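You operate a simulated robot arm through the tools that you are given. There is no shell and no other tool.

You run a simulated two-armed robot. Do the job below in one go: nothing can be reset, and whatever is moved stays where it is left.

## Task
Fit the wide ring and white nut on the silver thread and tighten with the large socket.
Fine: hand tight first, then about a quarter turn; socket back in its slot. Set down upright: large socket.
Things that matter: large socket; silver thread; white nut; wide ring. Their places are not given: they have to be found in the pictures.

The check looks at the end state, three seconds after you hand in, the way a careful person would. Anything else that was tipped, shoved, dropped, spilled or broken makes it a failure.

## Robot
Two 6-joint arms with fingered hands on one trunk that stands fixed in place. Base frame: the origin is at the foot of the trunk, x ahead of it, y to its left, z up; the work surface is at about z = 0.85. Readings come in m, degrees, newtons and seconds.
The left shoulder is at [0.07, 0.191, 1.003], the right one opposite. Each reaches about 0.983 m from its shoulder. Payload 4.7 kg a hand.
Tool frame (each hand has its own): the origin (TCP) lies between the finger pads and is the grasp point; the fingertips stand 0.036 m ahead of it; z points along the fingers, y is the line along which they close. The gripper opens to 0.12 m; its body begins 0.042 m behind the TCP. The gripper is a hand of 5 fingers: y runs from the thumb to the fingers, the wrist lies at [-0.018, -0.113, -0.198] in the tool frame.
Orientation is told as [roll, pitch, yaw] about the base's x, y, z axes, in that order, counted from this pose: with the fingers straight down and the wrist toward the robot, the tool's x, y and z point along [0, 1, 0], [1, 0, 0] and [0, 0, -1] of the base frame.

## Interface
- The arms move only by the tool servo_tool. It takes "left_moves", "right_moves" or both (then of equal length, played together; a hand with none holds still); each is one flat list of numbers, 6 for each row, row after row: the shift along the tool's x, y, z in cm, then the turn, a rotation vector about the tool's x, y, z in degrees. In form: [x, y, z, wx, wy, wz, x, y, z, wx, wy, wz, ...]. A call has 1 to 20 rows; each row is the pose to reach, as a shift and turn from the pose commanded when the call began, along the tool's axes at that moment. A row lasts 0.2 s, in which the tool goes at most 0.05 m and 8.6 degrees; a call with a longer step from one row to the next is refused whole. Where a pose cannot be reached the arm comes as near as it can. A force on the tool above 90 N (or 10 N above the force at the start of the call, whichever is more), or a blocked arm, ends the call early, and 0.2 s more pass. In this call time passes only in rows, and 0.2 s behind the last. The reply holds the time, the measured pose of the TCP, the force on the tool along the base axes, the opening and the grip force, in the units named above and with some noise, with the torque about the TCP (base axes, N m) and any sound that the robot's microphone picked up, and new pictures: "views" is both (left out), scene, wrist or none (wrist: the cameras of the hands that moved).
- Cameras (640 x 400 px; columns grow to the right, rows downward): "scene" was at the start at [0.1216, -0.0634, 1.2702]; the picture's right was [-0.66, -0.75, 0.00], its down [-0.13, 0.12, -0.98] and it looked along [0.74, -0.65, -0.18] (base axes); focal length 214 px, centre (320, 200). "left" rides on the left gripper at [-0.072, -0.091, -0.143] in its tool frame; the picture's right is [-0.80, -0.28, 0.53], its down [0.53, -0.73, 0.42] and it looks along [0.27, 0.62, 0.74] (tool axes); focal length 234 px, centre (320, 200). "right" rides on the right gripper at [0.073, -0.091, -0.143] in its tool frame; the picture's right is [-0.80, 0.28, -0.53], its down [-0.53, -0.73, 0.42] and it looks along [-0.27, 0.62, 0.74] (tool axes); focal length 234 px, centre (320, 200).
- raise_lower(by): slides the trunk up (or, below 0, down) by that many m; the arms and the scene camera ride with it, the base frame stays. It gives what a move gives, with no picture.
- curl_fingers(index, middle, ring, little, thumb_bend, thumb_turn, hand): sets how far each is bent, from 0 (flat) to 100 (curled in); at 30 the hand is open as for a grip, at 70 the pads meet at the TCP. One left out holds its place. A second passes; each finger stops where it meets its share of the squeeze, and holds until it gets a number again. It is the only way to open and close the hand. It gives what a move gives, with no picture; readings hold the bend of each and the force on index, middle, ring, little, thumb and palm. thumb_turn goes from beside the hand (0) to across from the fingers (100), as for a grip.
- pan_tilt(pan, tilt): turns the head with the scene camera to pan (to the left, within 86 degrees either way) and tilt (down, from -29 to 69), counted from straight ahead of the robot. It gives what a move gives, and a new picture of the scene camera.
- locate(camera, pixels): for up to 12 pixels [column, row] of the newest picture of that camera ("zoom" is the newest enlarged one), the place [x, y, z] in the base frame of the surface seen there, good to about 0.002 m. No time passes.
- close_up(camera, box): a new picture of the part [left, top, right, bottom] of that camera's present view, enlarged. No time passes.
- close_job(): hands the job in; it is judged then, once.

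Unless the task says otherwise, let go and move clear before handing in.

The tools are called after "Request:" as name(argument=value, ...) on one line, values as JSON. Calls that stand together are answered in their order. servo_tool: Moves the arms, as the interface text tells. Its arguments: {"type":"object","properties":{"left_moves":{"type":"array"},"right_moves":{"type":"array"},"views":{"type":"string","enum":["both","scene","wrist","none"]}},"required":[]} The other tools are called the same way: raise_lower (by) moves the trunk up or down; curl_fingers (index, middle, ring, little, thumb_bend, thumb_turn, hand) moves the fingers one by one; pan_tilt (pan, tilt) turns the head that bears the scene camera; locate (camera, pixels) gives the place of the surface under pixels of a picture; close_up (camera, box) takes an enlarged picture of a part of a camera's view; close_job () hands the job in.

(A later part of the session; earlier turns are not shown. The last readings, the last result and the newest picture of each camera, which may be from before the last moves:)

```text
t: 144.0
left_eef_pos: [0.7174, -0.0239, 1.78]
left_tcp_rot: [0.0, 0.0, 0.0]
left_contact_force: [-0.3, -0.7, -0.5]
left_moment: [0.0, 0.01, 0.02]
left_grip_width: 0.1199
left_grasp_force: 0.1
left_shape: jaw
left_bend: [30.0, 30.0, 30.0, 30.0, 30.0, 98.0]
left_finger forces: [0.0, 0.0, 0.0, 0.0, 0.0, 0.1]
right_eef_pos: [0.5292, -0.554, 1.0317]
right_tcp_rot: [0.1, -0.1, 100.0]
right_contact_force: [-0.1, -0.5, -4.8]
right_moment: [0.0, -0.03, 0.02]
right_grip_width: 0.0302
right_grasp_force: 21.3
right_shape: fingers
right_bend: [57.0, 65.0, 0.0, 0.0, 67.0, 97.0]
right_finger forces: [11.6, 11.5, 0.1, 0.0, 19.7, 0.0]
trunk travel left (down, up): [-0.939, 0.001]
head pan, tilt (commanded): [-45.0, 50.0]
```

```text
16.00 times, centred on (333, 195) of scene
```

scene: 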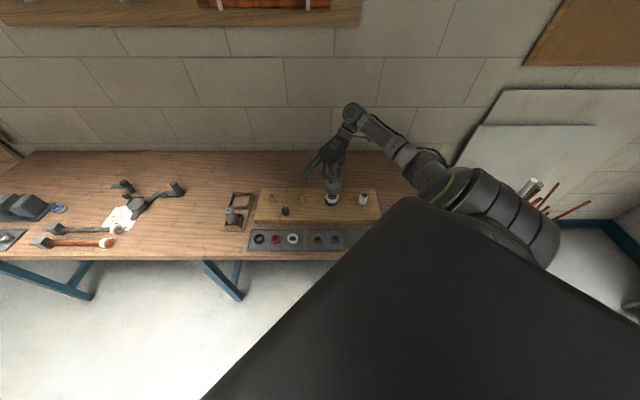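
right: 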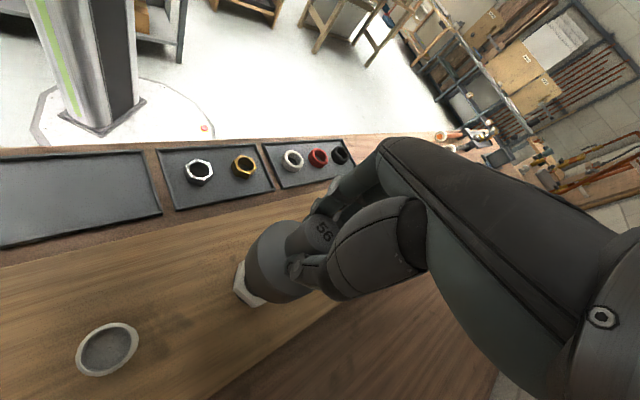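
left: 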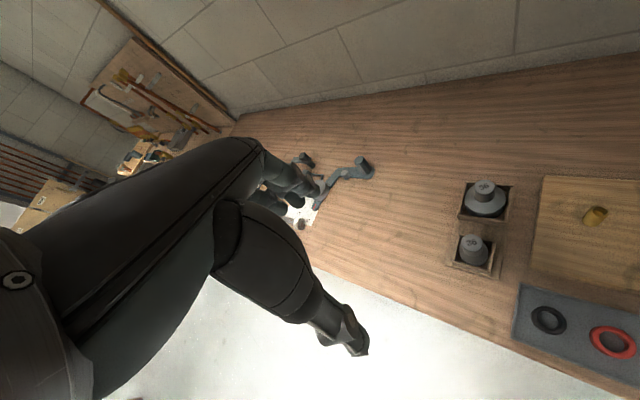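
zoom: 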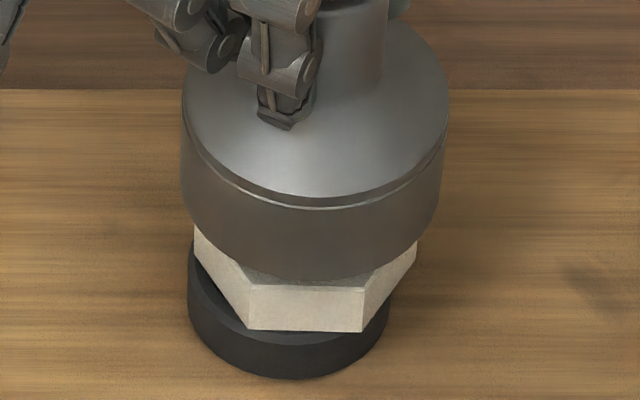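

The base projects to about (310,222) versus the nut's (307.5,215), so I'll move about 2.6 mm away from the camera and lower.

Request:
servo_tool(right_moves=[-0.18, -0.19, 0.5, 0, 0, 0, -0.18, -0.19, 1.2, 0, 0, 0, -0.18, -0.19, 1.7, 0, 0, 0], views="none")

Request:
close_up(camera="scene", box=[319, 184, 347, 206])

```text
t: 144.8
left_eef_pos: [0.7144, -0.0231, 1.7809]
left_tcp_rot: [-0.1, -0.1, 0.1]
left_contact_force: [-0.1, 0.4, -0.2]
left_moment: [0.0, -0.01, 0.03]
left_grip_width: 0.1196
left_grasp_force: 0.2
left_shape: jaw
left_bend: [30.0, 30.0, 30.0, 30.0, 30.0, 98.0]
left_finger forces: [0.0, 0.0, 0.0, 0.0, 0.1, 0.1]
right_eef_pos: [0.5314, -0.5539, 1.0177]
right_tcp_rot: [-0.2, 0.0, 100.1]
right_contact_force: [2.4, -2.3, 5.9]
right_moment: [0.04, -0.01, -0.01]
right_grip_width: 0.0301
right_grasp_force: 23.0
right_shape: fingers
right_bend: [57.0, 65.0, 0.0, 0.0, 67.0, 97.0]
right_finger forces: [11.4, 12.6, 0.0, 0.0, 21.8, 0.0]
trunk travel left (down, up): [-0.939, 0.001]
head pan, tilt (commanded): [-45.0, 50.0]
```

```text
16.00 times, centred on (333, 195) of scene
```

zoom: 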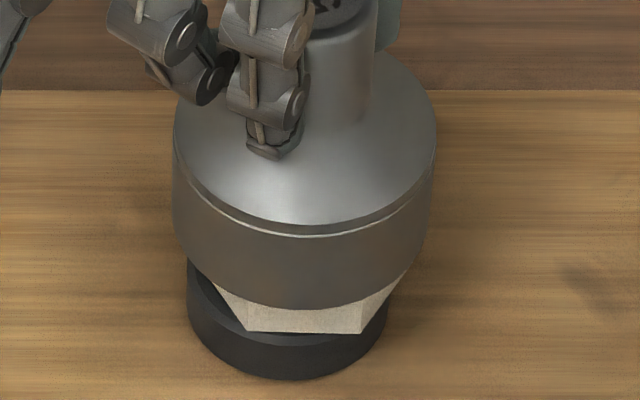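

Touching, with the base about 1.5 mm off now. I'll trim that and wiggle a few degrees around this angle.

Request:
servo_tool(right_moves=[0.14, 0.05, 0, 0, 0, 0, 0.14, 0.05, 0, 0, 0, 3, 0.14, 0.05, 0, 0, 0, 6, 0.14, 0.05, 0, 0, 0, 1, 0.14, 0.05, 0, 0, 0, -5, 0.2, 0.05, 0, 0, 0, 0, 0.2, 0.1, 0, 0, 0, 4, 0.14, 0.12, 0, 0, 0, -3, 0.08, 0.1, 0, 0, 0, 3, 0.06, 0.05, 0, 0, 0, -3, 0.08, 0, 0, 0, 0, 3, 0.14, -0.03, 0, 0, 0, -3, 0.2, 0, 0, 0, 0, 3, 0.22, 0.05, 0, 0, 0, -3, 0.14, 0.05, 0, 0, 0, 0], views="none")

Request:
servo_tool(right_moves=[0, 0, 0.25, 0, 0, 0], views="none")

Request:
close_up(camera="scene", box=[319, 184, 347, 206])

```text
t: 148.0
left_eef_pos: [0.7168, -0.0239, 1.7796]
left_tcp_rot: [0.0, 0.1, 0.1]
left_contact_force: [0.5, -0.2, 0.2]
left_moment: [-0.01, -0.04, 0.0]
left_grip_width: 0.1197
left_grasp_force: 0.0
left_shape: jaw
left_bend: [30.0, 30.0, 30.0, 30.0, 30.0, 98.0]
left_finger forces: [0.1, 0.1, 0.0, 0.0, 0.0, 0.0]
right_eef_pos: [0.5305, -0.5547, 1.0133]
right_tcp_rot: [0.0, 0.0, 100.0]
right_contact_force: [0.5, -0.4, -3.3]
right_moment: [0.01, -0.03, -0.01]
right_grip_width: 0.0301
right_grasp_force: 21.5
right_shape: fingers
right_bend: [57.0, 65.0, 0.0, 0.0, 67.0, 97.0]
right_finger forces: [11.9, 11.9, 0.0, 0.0, 19.6, 0.1]
trunk travel left (down, up): [-0.939, 0.001]
head pan, tilt (commanded): [-45.0, 50.0]
```

```text
t: 148.4
left_eef_pos: [0.717, -0.025, 1.78]
left_tcp_rot: [-0.1, 0.0, -0.1]
left_contact_force: [0.6, -0.1, -0.3]
left_moment: [0.0, 0.0, 0.01]
left_grip_width: 0.1195
left_grasp_force: 0.2
left_shape: jaw
left_bend: [30.0, 30.0, 30.0, 30.0, 30.0, 98.0]
left_finger forces: [0.0, 0.0, 0.0, 0.1, 0.1, 0.0]
right_eef_pos: [0.5297, -0.5553, 1.0109]
right_tcp_rot: [0.0, -0.1, 99.9]
right_contact_force: [-0.9, -1.1, -3.2]
right_moment: [0.0, -0.03, 0.0]
right_grip_width: 0.0302
right_grasp_force: 21.7
right_shape: fingers
right_bend: [57.0, 65.0, 0.0, 0.0, 67.0, 97.0]
right_finger forces: [11.9, 12.0, 0.0, 0.0, 19.7, 0.0]
trunk travel left (down, up): [-0.939, 0.001]
head pan, tilt (commanded): [-45.0, 50.0]
```

```text
16.00 times, centred on (333, 195) of scene
```

zoom: 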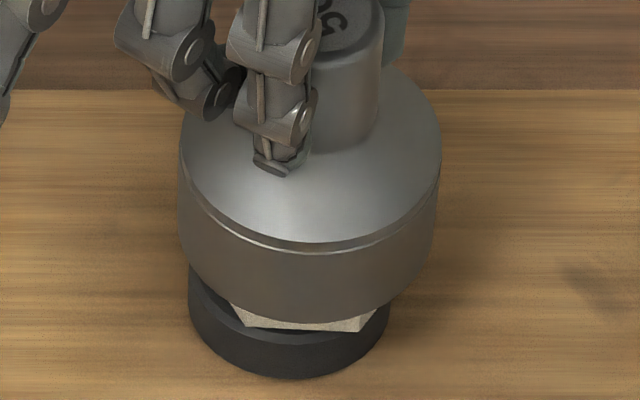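

The socket dropped over the nut: the force is back to its free weight (−3.3 N) and z fell to 1.011. I'll lower it further for a good engagement, stopping short of pressing on the ring.

Request:
servo_tool(right_moves=[0, 0, 0.3, 0, 0, 0, 0, 0, 0.6, 0, 0, 0, 0, 0, 0.8, 0, 0, 0], views="wrist")

Request:
close_up(camera="scene", box=[319, 184, 347, 206])

```text
t: 149.2
left_eef_pos: [0.7163, -0.0237, 1.7815]
left_tcp_rot: [0.0, -0.1, 0.0]
left_contact_force: [-0.2, 0.4, -0.4]
left_moment: [0.01, 0.01, 0.03]
left_grip_width: 0.1196
left_grasp_force: 0.1
left_shape: jaw
left_bend: [30.0, 30.0, 30.0, 30.0, 30.0, 98.0]
left_finger forces: [0.0, 0.1, 0.0, 0.0, 0.0, 0.0]
right_eef_pos: [0.5296, -0.5541, 1.0036]
right_tcp_rot: [0.0, -0.1, 99.9]
right_contact_force: [-0.4, -0.7, -3.4]
right_moment: [-0.02, 0.01, 0.01]
right_grip_width: 0.0304
right_grasp_force: 21.1
right_shape: fingers
right_bend: [57.0, 65.0, 0.0, 0.0, 67.0, 97.0]
right_finger forces: [11.9, 11.9, 0.0, 0.0, 19.6, 0.0]
trunk travel left (down, up): [-0.939, 0.001]
head pan, tilt (commanded): [-45.0, 50.0]
```

right: 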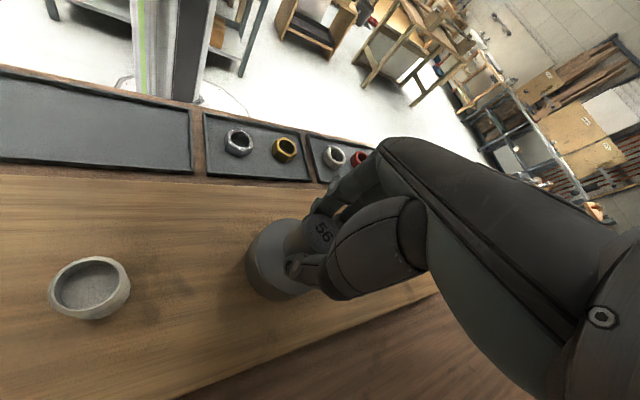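

```text
16.00 times, centred on (333, 195) of scene
```

zoom: 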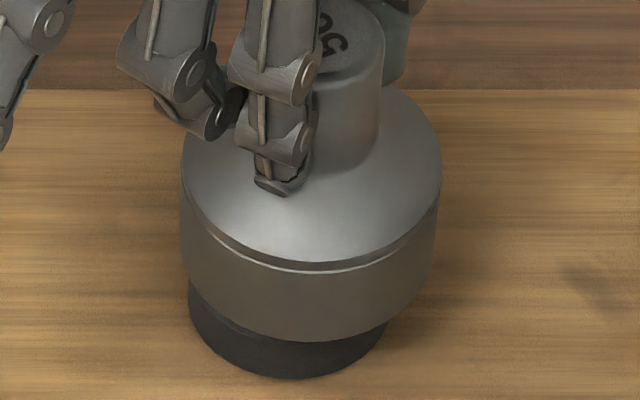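

The socket is well seated over the nut with no side load. Now I'll turn it clockwise in steps, keeping its axis fixed (the shaft sits about 6 mm off the TCP), and watch the torque.

Request:
servo_tool(right_moves=[0.025, -0.05, 0, 0, 0, 5, 0.05, -0.1, 0, 0, 0, 10, 0.08, -0.14, 0, 0, 0, 15, 0.114, -0.185, 0, 0, 0, 20], views="none")

Request:
close_up(camera="scene", box=[319, 184, 347, 206])

```text
t: 150.2
left_eef_pos: [0.7161, -0.0247, 1.7802]
left_tcp_rot: [0.0, 0.0, 0.1]
left_contact_force: [0.4, 0.5, 0.7]
left_moment: [0.0, -0.03, 0.01]
left_grip_width: 0.1198
left_grasp_force: 0.1
left_shape: jaw
left_bend: [30.0, 30.0, 30.0, 30.0, 30.0, 98.0]
left_finger forces: [0.0, 0.0, 0.1, 0.0, 0.0, 0.0]
right_eef_pos: [0.529, -0.558, 1.0027]
right_tcp_rot: [0.1, 0.0, 79.8]
right_contact_force: [-1.7, 0.3, -3.6]
right_moment: [0.09, 0.09, 0.07]
right_grip_width: 0.0301
right_grasp_force: 22.0
right_shape: fingers
right_bend: [57.0, 65.0, 0.0, 0.0, 67.0, 97.0]
right_finger forces: [12.6, 12.1, 0.1, 0.1, 20.1, 0.1]
trunk travel left (down, up): [-0.939, 0.001]
head pan, tilt (commanded): [-45.0, 50.0]
```

```text
16.00 times, centred on (333, 195) of scene
```

zoom: 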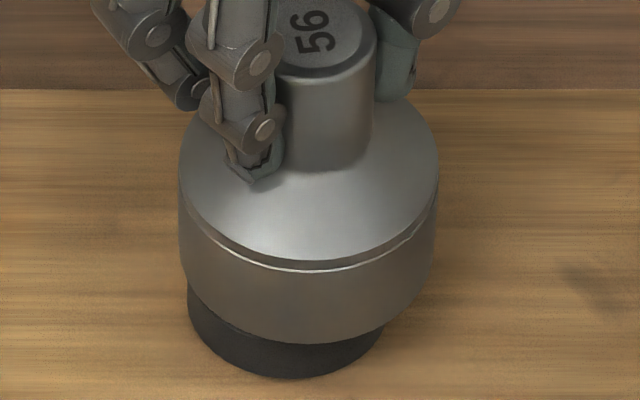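

Torque is 0.07 N·m with small side forces. I'll continue with the next 20° steps.

Request:
servo_tool(right_moves=[0.025, -0.05, 0, 0, 0, 5, 0.05, -0.1, 0, 0, 0, 10, 0.08, -0.14, 0, 0, 0, 15, 0.114, -0.185, 0, 0, 0, 20], views="none")

Request:
servo_tool(right_moves=[0.025, -0.05, 0, 0, 0, 5, 0.05, -0.1, 0, 0, 0, 10, 0.08, -0.14, 0, 0, 0, 15, 0.114, -0.185, 0, 0, 0, 20], views="none")

Request:
close_up(camera="scene", box=[319, 184, 347, 206])

Request:
close_up(camera="right", box=[300, 205, 350, 255])

```text
t: 151.2
left_eef_pos: [0.7154, -0.0253, 1.7796]
left_tcp_rot: [0.0, 0.0, 0.1]
left_contact_force: [-0.4, 0.8, 0.2]
left_moment: [0.0, 0.0, -0.02]
left_grip_width: 0.1198
left_grasp_force: 0.1
left_shape: jaw
left_bend: [30.0, 30.0, 30.0, 30.0, 30.0, 98.0]
left_finger forces: [0.0, 0.0, 0.1, 0.1, 0.0, 0.0]
right_eef_pos: [0.5283, -0.5584, 1.003]
right_tcp_rot: [0.1, -0.1, 59.9]
right_contact_force: [-0.1, 0.2, -5.1]
right_moment: [0.06, -0.02, 0.05]
right_grip_width: 0.0303
right_grasp_force: 22.9
right_shape: fingers
right_bend: [57.0, 65.0, 0.0, 0.0, 67.0, 97.0]
right_finger forces: [12.7, 12.2, 0.0, 0.1, 19.8, 0.0]
trunk travel left (down, up): [-0.939, 0.001]
head pan, tilt (commanded): [-45.0, 50.0]
```

```text
t: 152.2
left_eef_pos: [0.7153, -0.0241, 1.7813]
left_tcp_rot: [0.0, 0.1, 0.1]
left_contact_force: [0.3, -0.9, 0.1]
left_moment: [0.03, -0.01, 0.03]
left_grip_width: 0.1198
left_grasp_force: 0.0
left_shape: jaw
left_bend: [30.0, 30.0, 30.0, 30.0, 30.0, 98.0]
left_finger forces: [0.0, 0.0, 0.0, 0.1, 0.1, 0.0]
right_eef_pos: [0.5255, -0.5602, 1.0054]
right_tcp_rot: [0.1, -0.1, 39.9]
right_contact_force: [0.0, 0.9, -4.2]
right_moment: [0.03, -0.02, 0.04]
right_grip_width: 0.0304
right_grasp_force: 22.0
right_shape: fingers
right_bend: [57.0, 65.0, 0.0, 0.0, 67.0, 97.0]
right_finger forces: [12.8, 12.3, 0.1, 0.1, 19.7, 0.0]
trunk travel left (down, up): [-0.939, 0.001]
head pan, tilt (commanded): [-45.0, 50.0]
```

```text
16.00 times, centred on (333, 195) of scene
```

zoom: 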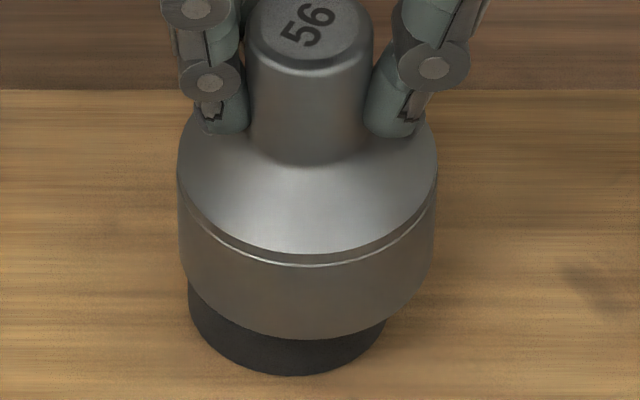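

```text
8.00 times, centred on (325, 230) of right
```

zoom: 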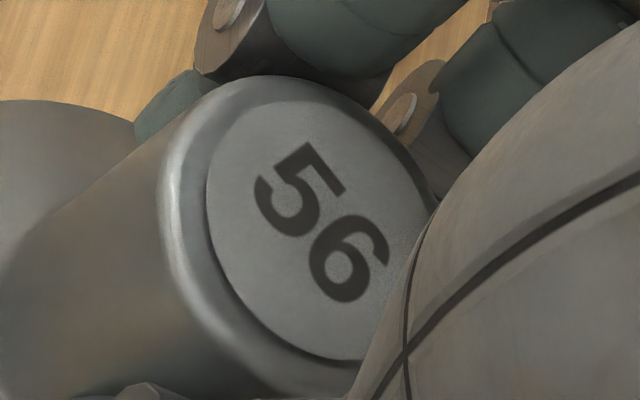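

The marking hasn't slipped in the grip, so the nut has been turned about 57° with the socket so far (torque 0.05 N·m, no side load). I'll add the rest of the quarter turn: about 32° more.

Request:
servo_tool(right_moves=[0.025, -0.05, 0, 0, 0, 5, 0.05, -0.1, 0, 0, 0, 10, 0.08, -0.14, 0, 0, 0, 15, 0.114, -0.185, 0, 0, 0, 20], views="none")

Request:
servo_tool(right_moves=[0.03, -0.06, 0, 0, 0, 6, 0.06, -0.115, 0, 0, 0, 12], views="both")

Request:
close_up(camera="scene", box=[319, 184, 347, 206])

Request:
close_up(camera="right", box=[300, 205, 350, 255])

```text
t: 153.2
left_eef_pos: [0.7159, -0.0233, 1.7808]
left_tcp_rot: [-0.1, 0.0, 0.0]
left_contact_force: [-0.2, -0.6, -0.2]
left_moment: [0.02, -0.01, 0.0]
left_grip_width: 0.1196
left_grasp_force: 0.1
left_shape: jaw
left_bend: [30.0, 30.0, 30.0, 30.0, 30.0, 98.0]
left_finger forces: [0.0, 0.1, 0.0, 0.0, 0.1, 0.0]
right_eef_pos: [0.524, -0.5605, 1.0037]
right_tcp_rot: [0.2, 0.0, 19.9]
right_contact_force: [0.1, 1.1, -3.4]
right_moment: [0.04, -0.07, 0.06]
right_grip_width: 0.0302
right_grasp_force: 22.9
right_shape: fingers
right_bend: [57.0, 65.0, 0.0, 0.0, 67.0, 97.0]
right_finger forces: [12.9, 12.1, 0.0, 0.0, 19.7, 0.0]
trunk travel left (down, up): [-0.939, 0.001]
head pan, tilt (commanded): [-45.0, 50.0]
```

```text
t: 153.8
left_eef_pos: [0.716, -0.0236, 1.7811]
left_tcp_rot: [0.0, -0.1, -0.1]
left_contact_force: [-1.1, -1.2, -0.6]
left_moment: [0.01, 0.0, -0.01]
left_grip_width: 0.1196
left_grasp_force: 0.1
left_shape: jaw
left_bend: [30.0, 30.0, 30.0, 30.0, 30.0, 98.0]
left_finger forces: [0.0, 0.0, 0.1, 0.0, 0.0, 0.1]
right_eef_pos: [0.5225, -0.5597, 1.0036]
right_tcp_rot: [0.1, 0.0, 7.8]
right_contact_force: [0.0, 1.1, -3.1]
right_moment: [0.04, -0.1, 0.04]
right_grip_width: 0.03
right_grasp_force: 22.7
right_shape: fingers
right_bend: [57.0, 65.0, 0.0, 0.0, 67.0, 98.0]
right_finger forces: [13.2, 12.3, 0.1, 0.0, 20.0, 0.0]
trunk travel left (down, up): [-0.939, 0.001]
head pan, tilt (commanded): [-45.0, 50.0]
```

scene: 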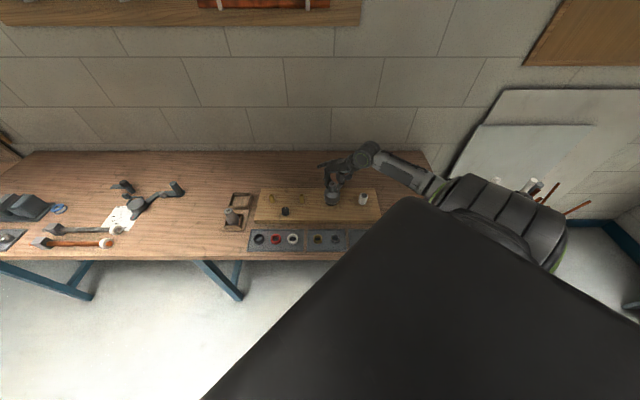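
right: 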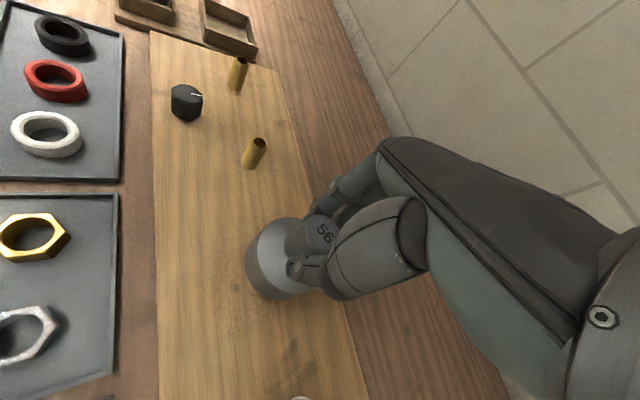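

```text
16.00 times, centred on (333, 195) of scene
```

zoom: 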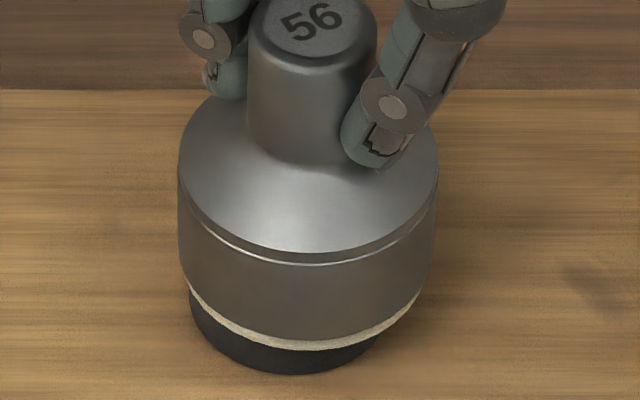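

```text
8.00 times, centred on (325, 230) of right
```

zoom: 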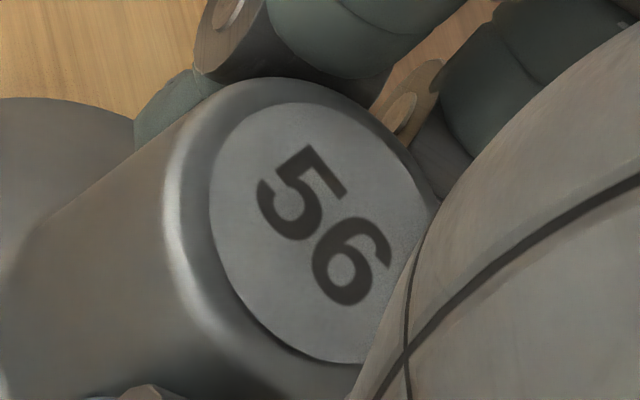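

A pale band has appeared under the socket's rim at about (190–415, 290–345) in the 16× view. I'll look closer before doing anything else.

Request:
close_up(camera="scene", box=[322, 194, 344, 210])

Request:
locate(camera="zoom", pixels=[[150, 160], [300, 230], [450, 160], [300, 260], [300, 200], [160, 200], [440, 200]])

Request:
close_up(camera="right", box=[230, 210, 330, 310])

```text
16.00 times, centred on (333, 202) of scene
```

zoom: 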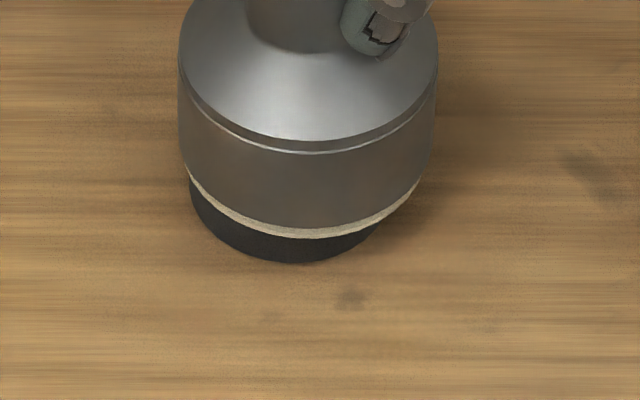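

```text
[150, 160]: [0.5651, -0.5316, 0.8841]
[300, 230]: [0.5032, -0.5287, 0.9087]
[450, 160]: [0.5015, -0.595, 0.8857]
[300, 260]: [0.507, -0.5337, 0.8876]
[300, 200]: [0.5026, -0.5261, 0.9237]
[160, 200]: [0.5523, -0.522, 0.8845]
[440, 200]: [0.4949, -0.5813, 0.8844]
```

```text
4.00 times, centred on (280, 260) of right
```

zoom: 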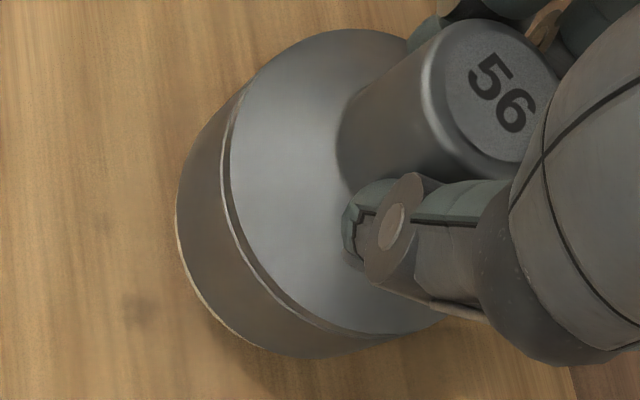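

The pale band is a round bead about 31–33 mm in radius just above the ring, which was not there at 60°; it looks like the joint being squeezed tight, with no sound or torque spike. The quarter turn is done, so I'll lift the socket straight off and inspect.

Request:
servo_tool(right_moves=[0, 0, -0.8, 0, 0, 0, 0, 0, -2, 0, 0, 0, 0, 0, -4, 0, 0, 0, 0, 0, -7, 0, 0, 0], views="both")

Request:
close_up(camera="scene", box=[319, 184, 347, 206])

```text
t: 154.8
left_eef_pos: [0.7161, -0.0231, 1.7808]
left_tcp_rot: [0.0, 0.0, 0.1]
left_contact_force: [0.4, 0.0, -0.4]
left_moment: [-0.02, 0.03, 0.01]
left_grip_width: 0.1196
left_grasp_force: 0.1
left_shape: jaw
left_bend: [30.0, 30.0, 30.0, 30.0, 30.0, 98.0]
left_finger forces: [0.1, 0.0, 0.0, 0.1, 0.0, 0.0]
right_eef_pos: [0.5219, -0.5598, 1.0741]
right_tcp_rot: [0.1, 0.0, 7.9]
right_contact_force: [-0.8, 0.2, -3.7]
right_moment: [-0.03, -0.02, -0.02]
right_grip_width: 0.0302
right_grasp_force: 21.9
right_shape: fingers
right_bend: [57.0, 65.0, 0.0, 0.0, 67.0, 97.0]
right_finger forces: [12.5, 12.4, 0.1, 0.0, 19.7, 0.0]
trunk travel left (down, up): [-0.939, 0.001]
head pan, tilt (commanded): [-45.0, 50.0]
```

scene: 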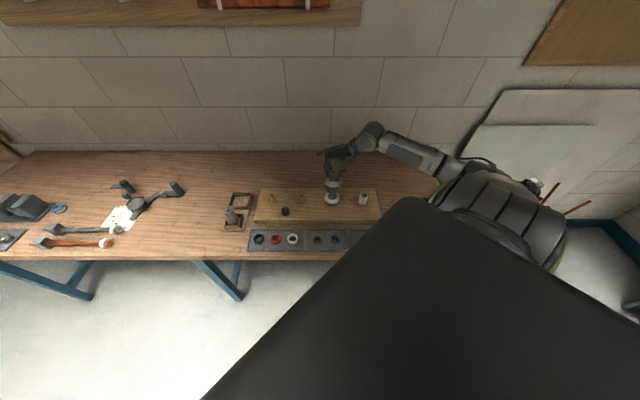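
right: 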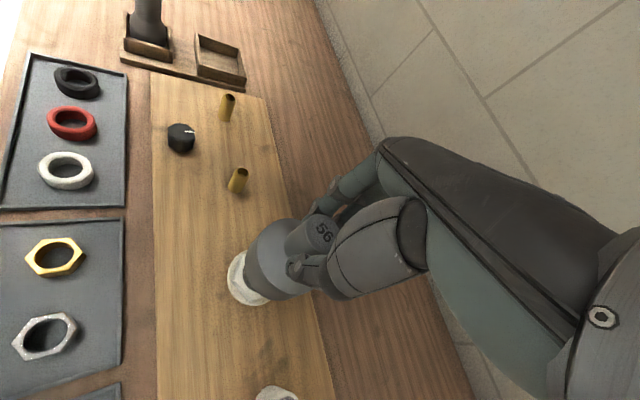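

```text
16.00 times, centred on (333, 195) of scene
```

zoom: 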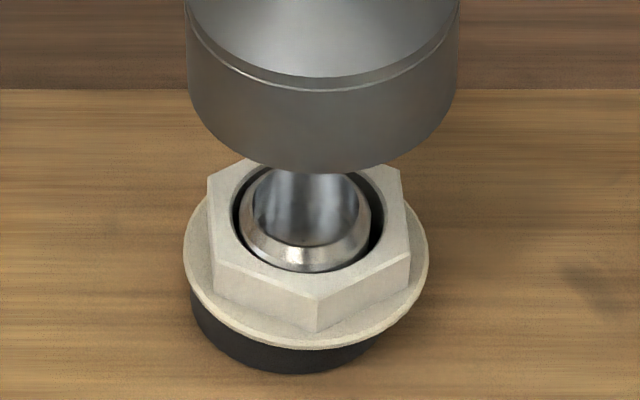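

With the socket lifted, the nut shows its quarter turn (a corner now faces the camera instead of a flat), and a pale round bead shows between nut and ring. I'll check the heights.

Request:
locate(camera="zoom", pixels=[[318, 296], [213, 230], [405, 225], [230, 262], [390, 262], [190, 255], [425, 250], [318, 340], [260, 325], [380, 320], [318, 362], [310, 262]])

```text
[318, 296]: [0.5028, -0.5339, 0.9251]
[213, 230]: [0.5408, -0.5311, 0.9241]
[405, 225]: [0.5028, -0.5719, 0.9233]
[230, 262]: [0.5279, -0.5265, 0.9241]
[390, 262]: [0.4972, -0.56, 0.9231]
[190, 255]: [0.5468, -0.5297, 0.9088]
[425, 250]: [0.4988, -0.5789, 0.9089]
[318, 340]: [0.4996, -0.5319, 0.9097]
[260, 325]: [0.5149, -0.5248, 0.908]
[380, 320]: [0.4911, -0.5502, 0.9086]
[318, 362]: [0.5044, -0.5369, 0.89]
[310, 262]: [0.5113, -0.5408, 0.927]
```

Nut top is still at 0.924, level, with the bead all round at z 0.909. Now I'll carry the socket back, high and level, to above its slot.

Request:
servo_tool(right_moves=[2.3, 3.25, -1, 0, 0, 1, 4.6, 6.5, -1, 0, 0, 2, 6.9, 9.8, -1, 0, 0, 3, 9.2, 13.0, -1, 0, 0, 4, 11.6, 16.3, -1, 0, 0, 5, 13.9, 19.6, -1, 0, 0, 6, 16.2, 22.8, -1, 0, 0, 7, 18.5, 26.1, -1, 0, 0, 7.9, 20.8, 29.3, -1, 0, 0, 7.9, 23.1, 32.6, -1, 0, 0, 7.9, 25.46, 35.87, -1, 0, 0, 7.9], views="both")

Request:
close_up(camera="scene", box=[222, 176, 262, 216])

Request:
close_up(camera="right", box=[180, 210, 330, 340])

```text
t: 157.2
left_eef_pos: [0.7189, -0.0217, 1.78]
left_tcp_rot: [-0.1, 0.1, -0.1]
left_contact_force: [0.3, 0.7, -1.1]
left_moment: [-0.02, 0.0, -0.02]
left_grip_width: 0.1198
left_grasp_force: 0.2
left_shape: jaw
left_bend: [30.0, 30.0, 30.0, 30.0, 30.0, 98.0]
left_finger forces: [0.1, 0.0, 0.0, 0.0, 0.1, 0.0]
right_eef_pos: [0.8445, -0.258, 1.0862]
right_tcp_rot: [0.0, 0.2, 0.0]
right_contact_force: [0.0, -0.6, -4.4]
right_moment: [-0.03, 0.01, 0.03]
right_grip_width: 0.0303
right_grasp_force: 21.9
right_shape: fingers
right_bend: [57.0, 65.0, 0.0, 0.0, 67.0, 97.0]
right_finger forces: [12.6, 12.5, 0.0, 0.1, 19.2, 0.0]
trunk travel left (down, up): [-0.939, 0.001]
head pan, tilt (commanded): [-45.0, 50.0]
```

scene: 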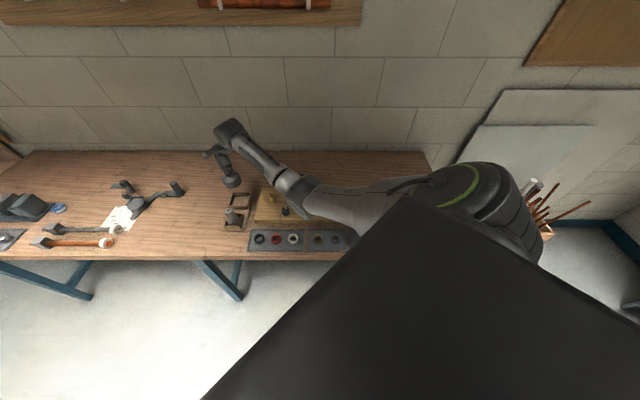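
right: 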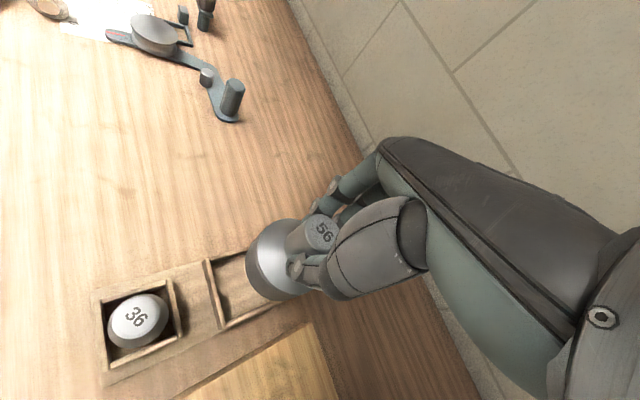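

```text
10.00 times, centred on (242, 196) of scene
```

zoom: 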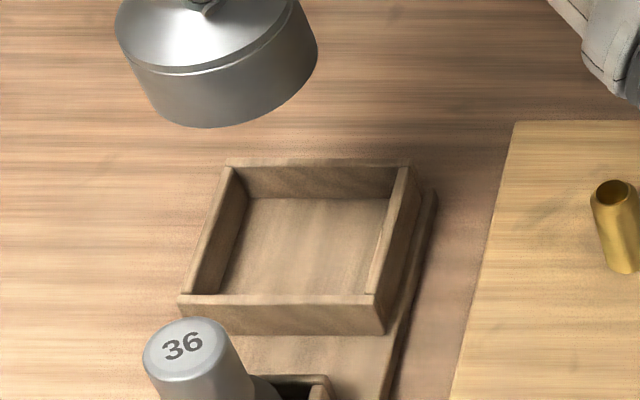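

```text
3.08 times, centred on (255, 275) of right
```

zoom: 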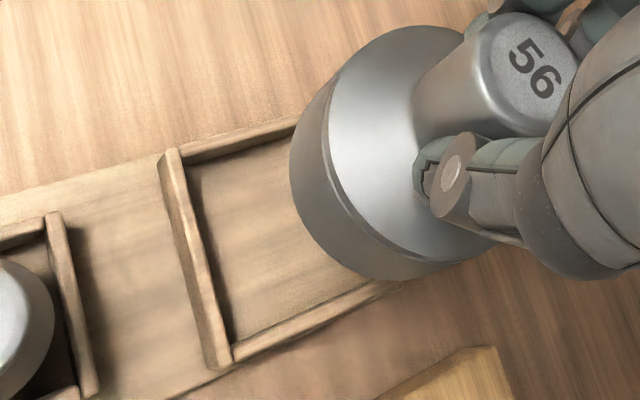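

Request:
close_up(camera="scene", box=[225, 186, 260, 212])

Request:
locate(camera="zoom", pixels=[[222, 130], [463, 130], [428, 305], [152, 308], [190, 215], [440, 215], [340, 127], [290, 310], [320, 230], [225, 300], [410, 290], [255, 190]])

```text
15.38 times, centred on (242, 199) of scene
```

zoom: 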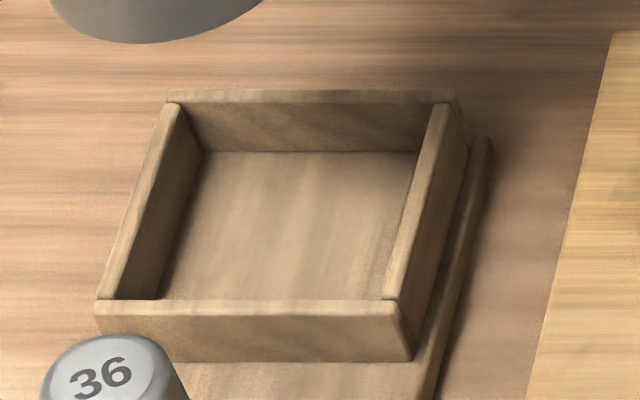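

```text
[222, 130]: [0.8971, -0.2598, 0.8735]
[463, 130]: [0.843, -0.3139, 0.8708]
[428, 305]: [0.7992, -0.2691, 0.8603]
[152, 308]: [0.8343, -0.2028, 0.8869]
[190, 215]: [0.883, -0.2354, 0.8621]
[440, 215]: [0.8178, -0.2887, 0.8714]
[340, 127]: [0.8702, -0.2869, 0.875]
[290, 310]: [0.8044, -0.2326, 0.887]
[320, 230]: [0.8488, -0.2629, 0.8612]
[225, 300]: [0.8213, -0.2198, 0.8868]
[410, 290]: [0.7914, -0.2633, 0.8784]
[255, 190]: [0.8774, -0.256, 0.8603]
```

Request:
locate(camera="zoom", pixels=[[172, 118], [140, 205], [110, 290], [440, 118], [416, 205], [393, 290], [230, 95], [320, 95], [400, 95], [150, 306], [250, 306], [360, 306]])

```text
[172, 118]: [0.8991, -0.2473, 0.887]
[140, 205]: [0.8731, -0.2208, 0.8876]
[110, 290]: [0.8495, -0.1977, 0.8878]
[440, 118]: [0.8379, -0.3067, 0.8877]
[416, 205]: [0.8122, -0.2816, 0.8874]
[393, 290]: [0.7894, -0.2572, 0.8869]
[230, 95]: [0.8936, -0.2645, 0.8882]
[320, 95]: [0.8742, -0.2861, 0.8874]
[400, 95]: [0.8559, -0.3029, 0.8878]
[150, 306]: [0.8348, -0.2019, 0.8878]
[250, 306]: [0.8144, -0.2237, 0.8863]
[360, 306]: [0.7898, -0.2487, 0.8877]
```

The slot's centre comes out at (0.845, −0.2534), with about 3.5 mm clearance all round the socket. Now I'll fit the socket's present position with the same camera.

Request:
close_up(camera="scene", box=[215, 160, 263, 198])

Request:
locate(camera="zoom", pixels=[[180, 290], [210, 310], [250, 318], [290, 313], [330, 290], [155, 235], [360, 225], [250, 285], [200, 270], [310, 265], [170, 265], [345, 260]])

```text
10.53 times, centred on (239, 179) of scene
```

zoom: 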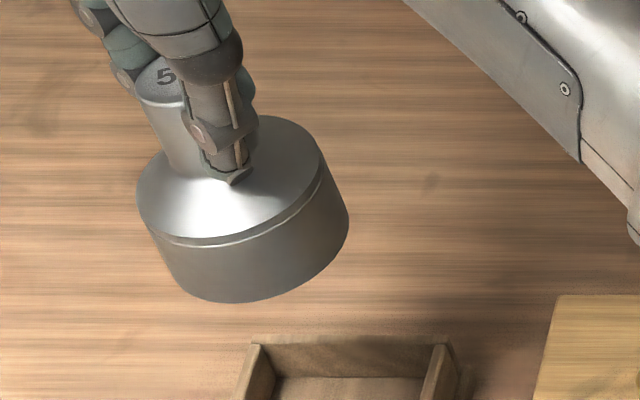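

```text
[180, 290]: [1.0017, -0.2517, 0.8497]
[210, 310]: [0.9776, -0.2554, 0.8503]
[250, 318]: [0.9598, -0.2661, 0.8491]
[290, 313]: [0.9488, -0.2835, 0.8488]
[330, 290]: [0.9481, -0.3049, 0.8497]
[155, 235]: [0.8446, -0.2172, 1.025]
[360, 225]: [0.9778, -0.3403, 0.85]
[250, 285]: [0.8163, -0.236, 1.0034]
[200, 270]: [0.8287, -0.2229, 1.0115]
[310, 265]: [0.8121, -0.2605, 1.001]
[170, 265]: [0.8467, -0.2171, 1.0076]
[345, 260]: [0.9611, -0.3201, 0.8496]
```

Request:
locate(camera="zoom", pixels=[[340, 225], [328, 248], [280, 278], [225, 290], [240, 260], [300, 240], [338, 200], [160, 250], [185, 285], [205, 255], [270, 260], [325, 220]])

Request:
servo_tool(right_moves=[0, 0, 0, 0, 0, 0], views="none")

Request:
servo_tool(right_moves=[0, 0, 0, 0, 0, 0], views="none")

```text
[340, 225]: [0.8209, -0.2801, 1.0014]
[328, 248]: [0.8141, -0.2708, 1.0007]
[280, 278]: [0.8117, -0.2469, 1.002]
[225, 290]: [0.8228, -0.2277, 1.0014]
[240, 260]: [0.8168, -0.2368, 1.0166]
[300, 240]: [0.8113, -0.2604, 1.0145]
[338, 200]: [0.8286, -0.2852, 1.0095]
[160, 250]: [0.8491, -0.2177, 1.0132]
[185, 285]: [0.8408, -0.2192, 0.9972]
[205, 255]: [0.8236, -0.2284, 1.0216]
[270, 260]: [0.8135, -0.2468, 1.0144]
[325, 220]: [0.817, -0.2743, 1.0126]
```

```text
t: 157.6
left_eef_pos: [0.715, -0.0254, 1.7816]
left_tcp_rot: [0.0, 0.0, -0.1]
left_contact_force: [0.3, -0.2, 0.2]
left_moment: [0.04, -0.02, -0.02]
left_grip_width: 0.1199
left_grasp_force: 0.1
left_shape: jaw
left_bend: [30.0, 30.0, 30.0, 30.0, 30.0, 98.0]
left_finger forces: [0.1, 0.1, 0.0, 0.0, 0.0, 0.1]
right_eef_pos: [0.8441, -0.2596, 1.0868]
right_tcp_rot: [0.1, -0.1, 0.0]
right_contact_force: [0.0, -0.4, -2.9]
right_moment: [-0.01, 0.03, 0.0]
right_grip_width: 0.0298
right_grasp_force: 22.6
right_shape: fingers
right_bend: [57.0, 65.0, 0.0, 0.0, 67.0, 97.0]
right_finger forces: [12.7, 12.4, 0.1, 0.0, 19.2, 0.0]
trunk travel left (down, up): [-0.939, 0.001]
head pan, tilt (commanded): [-45.0, 50.0]
```

```text
t: 158.0
left_eef_pos: [0.7169, -0.0233, 1.7805]
left_tcp_rot: [-0.1, 0.0, -0.1]
left_contact_force: [-0.6, -0.1, 0.1]
left_moment: [0.0, -0.01, -0.03]
left_grip_width: 0.1197
left_grasp_force: 0.0
left_shape: jaw
left_bend: [30.0, 30.0, 30.0, 30.0, 30.0, 98.0]
left_finger forces: [0.0, 0.0, 0.0, 0.0, 0.1, 0.1]
right_eef_pos: [0.8445, -0.2585, 1.0859]
right_tcp_rot: [-0.1, 0.1, 0.1]
right_contact_force: [-0.6, 0.7, -3.4]
right_moment: [-0.01, 0.06, -0.02]
right_grip_width: 0.0301
right_grasp_force: 21.6
right_shape: fingers
right_bend: [57.0, 65.0, 0.0, 0.0, 67.0, 97.0]
right_finger forces: [12.6, 12.4, 0.0, 0.0, 19.2, 0.1]
trunk travel left (down, up): [-0.939, 0.001]
head pan, tilt (commanded): [-45.0, 50.0]
```

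The socket centre is at (0.8475, −0.2545), so it needs (−2.5, +1.1) mm to be over the slot centre. I'll correct and lower to just above the walls for a last look.

Request:
servo_tool(right_moves=[0.11, -0.25, 2.5, 0, 0, 0, 0.11, -0.25, 5, 0, 0, 0, 0.11, -0.25, 7.5, 0, 0, 0, 0.11, -0.25, 9.6, 0, 0, 0], views="none")

Request:
close_up(camera="scene", box=[222, 182, 262, 214])

Request:
close_up(camera="right", box=[200, 210, 330, 330])

```text
t: 159.0
left_eef_pos: [0.7177, -0.0236, 1.7794]
left_tcp_rot: [0.0, 0.0, 0.0]
left_contact_force: [-0.2, 0.5, -0.2]
left_moment: [-0.01, 0.01, -0.01]
left_grip_width: 0.1196
left_grasp_force: 0.0
left_shape: jaw
left_bend: [30.0, 30.0, 30.0, 30.0, 30.0, 98.0]
left_finger forces: [0.1, 0.0, 0.0, 0.1, 0.1, 0.0]
right_eef_pos: [0.8411, -0.2583, 0.9868]
right_tcp_rot: [0.1, 0.0, 0.1]
right_contact_force: [0.4, 0.3, -2.9]
right_moment: [-0.01, 0.05, 0.01]
right_grip_width: 0.0302
right_grasp_force: 22.2
right_shape: fingers
right_bend: [57.0, 65.0, 0.0, 0.0, 67.0, 97.0]
right_finger forces: [12.6, 12.3, 0.1, 0.1, 19.1, 0.0]
trunk travel left (down, up): [-0.939, 0.001]
head pan, tilt (commanded): [-45.0, 50.0]
```

```text
12.50 times, centred on (242, 198) of scene
```

zoom: 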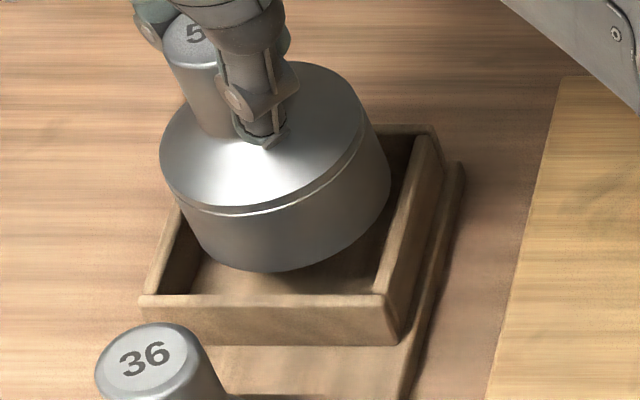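

```text
3.33 times, centred on (265, 270) of right
```

zoom: 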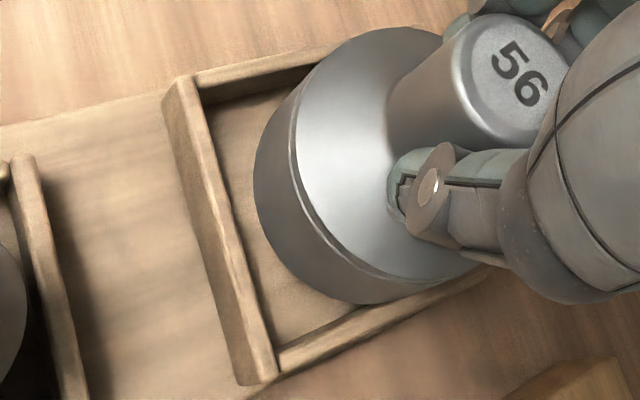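

Request:
close_up(camera="scene", box=[222, 182, 262, 214])

Request:
locate(camera="zoom", pixels=[[180, 210], [195, 240], [225, 262], [265, 268], [310, 262], [350, 242], [380, 210], [388, 180], [230, 235], [280, 235], [330, 220], [370, 180]])

```text
12.50 times, centred on (242, 198) of scene
```

zoom: 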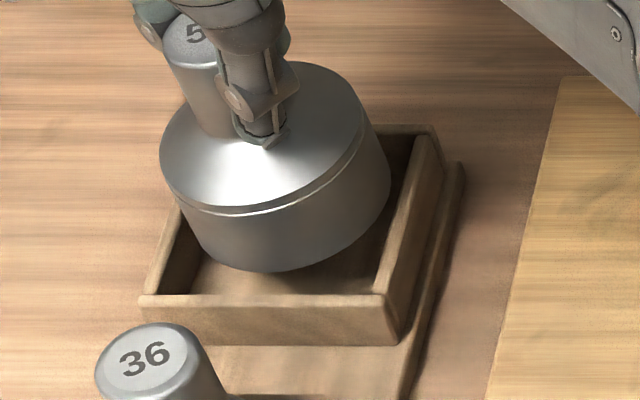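

```text
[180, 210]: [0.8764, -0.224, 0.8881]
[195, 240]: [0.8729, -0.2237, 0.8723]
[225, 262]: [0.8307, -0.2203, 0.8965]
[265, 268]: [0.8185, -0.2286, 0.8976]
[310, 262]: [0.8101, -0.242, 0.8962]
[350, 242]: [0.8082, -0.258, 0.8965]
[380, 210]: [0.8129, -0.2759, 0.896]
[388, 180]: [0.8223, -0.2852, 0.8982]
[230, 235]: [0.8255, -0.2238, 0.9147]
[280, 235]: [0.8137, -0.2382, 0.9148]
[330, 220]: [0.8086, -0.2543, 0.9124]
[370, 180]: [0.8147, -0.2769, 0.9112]
```

The socket is centred over the slot within about 1.5 mm. I'll trim that and lower it in, watching for the floor.

Request:
servo_tool(right_moves=[0.12, 0.1, 0.6, 0, 0, 0, 0.12, 0.1, 1.4, 0, 0, 0, 0.12, 0.1, 2.2, 0, 0, 0, 0.12, 0.1, 2.9, 0, 0, 0], views="none")

Request:
servo_tool(right_moves=[0, 0, 0.2, 0, 0, 0, 0, 0, 0.4, 0, 0, 0], views="wrist")

Request:
close_up(camera="scene", box=[222, 182, 262, 214])

```text
t: 160.0
left_eef_pos: [0.7162, -0.0232, 1.7797]
left_tcp_rot: [0.1, 0.0, 0.0]
left_contact_force: [-0.2, 0.3, 0.5]
left_moment: [-0.01, 0.04, 0.04]
left_grip_width: 0.1197
left_grasp_force: 0.1
left_shape: jaw
left_bend: [30.0, 30.0, 30.0, 30.0, 30.0, 98.0]
left_finger forces: [0.0, 0.0, 0.0, 0.1, 0.0, 0.0]
right_eef_pos: [0.8397, -0.2572, 0.9576]
right_tcp_rot: [0.1, 0.1, 0.0]
right_contact_force: [0.7, -0.2, -3.2]
right_moment: [-0.04, -0.03, 0.0]
right_grip_width: 0.0299
right_grasp_force: 22.6
right_shape: fingers
right_bend: [57.0, 65.0, 0.0, 0.0, 67.0, 97.0]
right_finger forces: [12.7, 12.8, 0.0, 0.1, 18.9, 0.0]
trunk travel left (down, up): [-0.939, 0.001]
head pan, tilt (commanded): [-45.0, 50.0]
```

```text
t: 160.6
left_eef_pos: [0.7143, -0.0232, 1.7809]
left_tcp_rot: [0.0, 0.0, 0.0]
left_contact_force: [0.1, -0.3, 0.4]
left_moment: [0.0, 0.0, -0.03]
left_grip_width: 0.1197
left_grasp_force: 0.0
left_shape: jaw
left_bend: [30.0, 30.0, 30.0, 30.0, 30.0, 98.0]
left_finger forces: [0.0, 0.1, 0.0, 0.1, 0.0, 0.0]
right_eef_pos: [0.8402, -0.2565, 0.9563]
right_tcp_rot: [0.1, 0.0, 0.1]
right_contact_force: [-1.4, -1.1, 2.1]
right_moment: [-0.03, -0.1, 0.0]
right_grip_width: 0.0299
right_grasp_force: 23.0
right_shape: fingers
right_bend: [57.0, 65.0, 0.0, 0.0, 67.0, 97.0]
right_finger forces: [12.2, 13.3, 0.0, 0.0, 20.1, 0.0]
trunk travel left (down, up): [-0.939, 0.001]
head pan, tilt (commanded): [-45.0, 50.0]
```

right: 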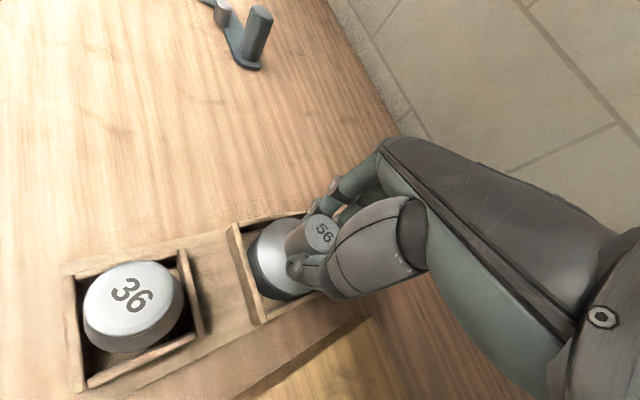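

```text
12.50 times, centred on (242, 198) of scene
```

zoom: 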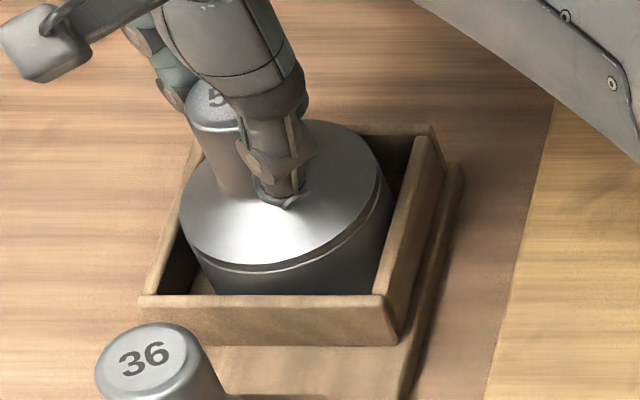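

The socket is down in its slot and the floor is carrying it (force −3.2 → +2.1 N). I'll check its height and then let go gently.

Request:
locate(camera="zoom", pixels=[[205, 100], [225, 100], [215, 125], [190, 210], [250, 255], [360, 215], [300, 260]])

Request:
curl_fingers(hand="right", index=52, middle=56, thumb_bend=60)

Request:
curl_fingers(hand="right", index=44, middle=44, thumb_bend=44)

Request:
close_up(camera="scene", box=[222, 182, 262, 214])

```text
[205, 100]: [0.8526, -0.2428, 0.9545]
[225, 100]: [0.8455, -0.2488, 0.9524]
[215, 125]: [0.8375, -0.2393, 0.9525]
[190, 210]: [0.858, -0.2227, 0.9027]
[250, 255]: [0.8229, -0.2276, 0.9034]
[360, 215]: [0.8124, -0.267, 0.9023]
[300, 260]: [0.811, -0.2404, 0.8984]
```

```text
t: 161.6
left_eef_pos: [0.7166, -0.0234, 1.7801]
left_tcp_rot: [0.0, 0.0, 0.1]
left_contact_force: [-0.1, -0.7, -0.2]
left_moment: [0.01, -0.03, 0.0]
left_grip_width: 0.1197
left_grasp_force: 0.1
left_shape: jaw
left_bend: [30.0, 30.0, 30.0, 30.0, 30.0, 98.0]
left_finger forces: [0.1, 0.0, 0.1, 0.0, 0.0, 0.0]
right_eef_pos: [0.8409, -0.2554, 0.9545]
right_tcp_rot: [0.2, 0.0, 0.1]
right_contact_force: [-0.5, -0.6, -0.1]
right_moment: [0.0, 0.01, 0.01]
right_grip_width: 0.0441
right_grasp_force: 0.1
right_shape: fingers
right_bend: [52.0, 56.0, 0.0, 0.0, 60.0, 99.0]
right_finger forces: [0.0, 0.0, 0.0, 0.0, 0.0, 0.0]
trunk travel left (down, up): [-0.939, 0.001]
head pan, tilt (commanded): [-45.0, 50.0]
```

```text
t: 162.6
left_eef_pos: [0.7171, -0.023, 1.7799]
left_tcp_rot: [-0.1, 0.0, 0.0]
left_contact_force: [-1.3, -0.3, 1.1]
left_moment: [0.02, -0.04, 0.0]
left_grip_width: 0.1199
left_grasp_force: 0.1
left_shape: jaw
left_bend: [30.0, 30.0, 30.0, 30.0, 30.0, 98.0]
left_finger forces: [0.0, 0.0, 0.0, 0.0, 0.0, 0.0]
right_eef_pos: [0.8396, -0.2563, 0.9544]
right_tcp_rot: [0.1, 0.0, 0.1]
right_contact_force: [-0.1, -0.2, -0.3]
right_moment: [0.04, 0.03, 0.03]
right_grip_width: 0.0806
right_grasp_force: 0.1
right_shape: fingers
right_bend: [44.0, 44.0, 0.0, 0.0, 44.0, 97.0]
right_finger forces: [0.0, 0.0, 0.0, 0.0, 0.0, 0.1]
trunk travel left (down, up): [-0.939, 0.001]
head pan, tilt (commanded): [-45.0, 50.0]
```

```text
12.50 times, centred on (242, 198) of scene
```

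zoom: 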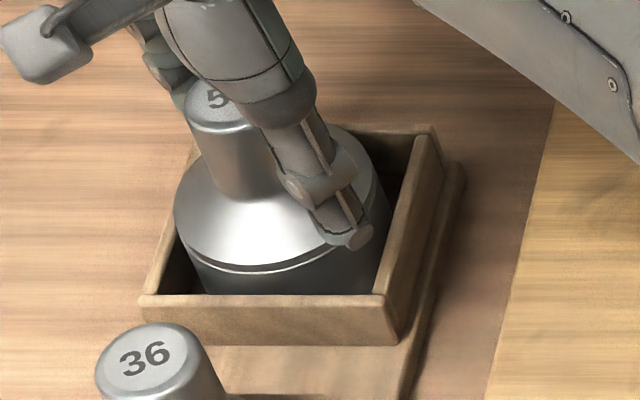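

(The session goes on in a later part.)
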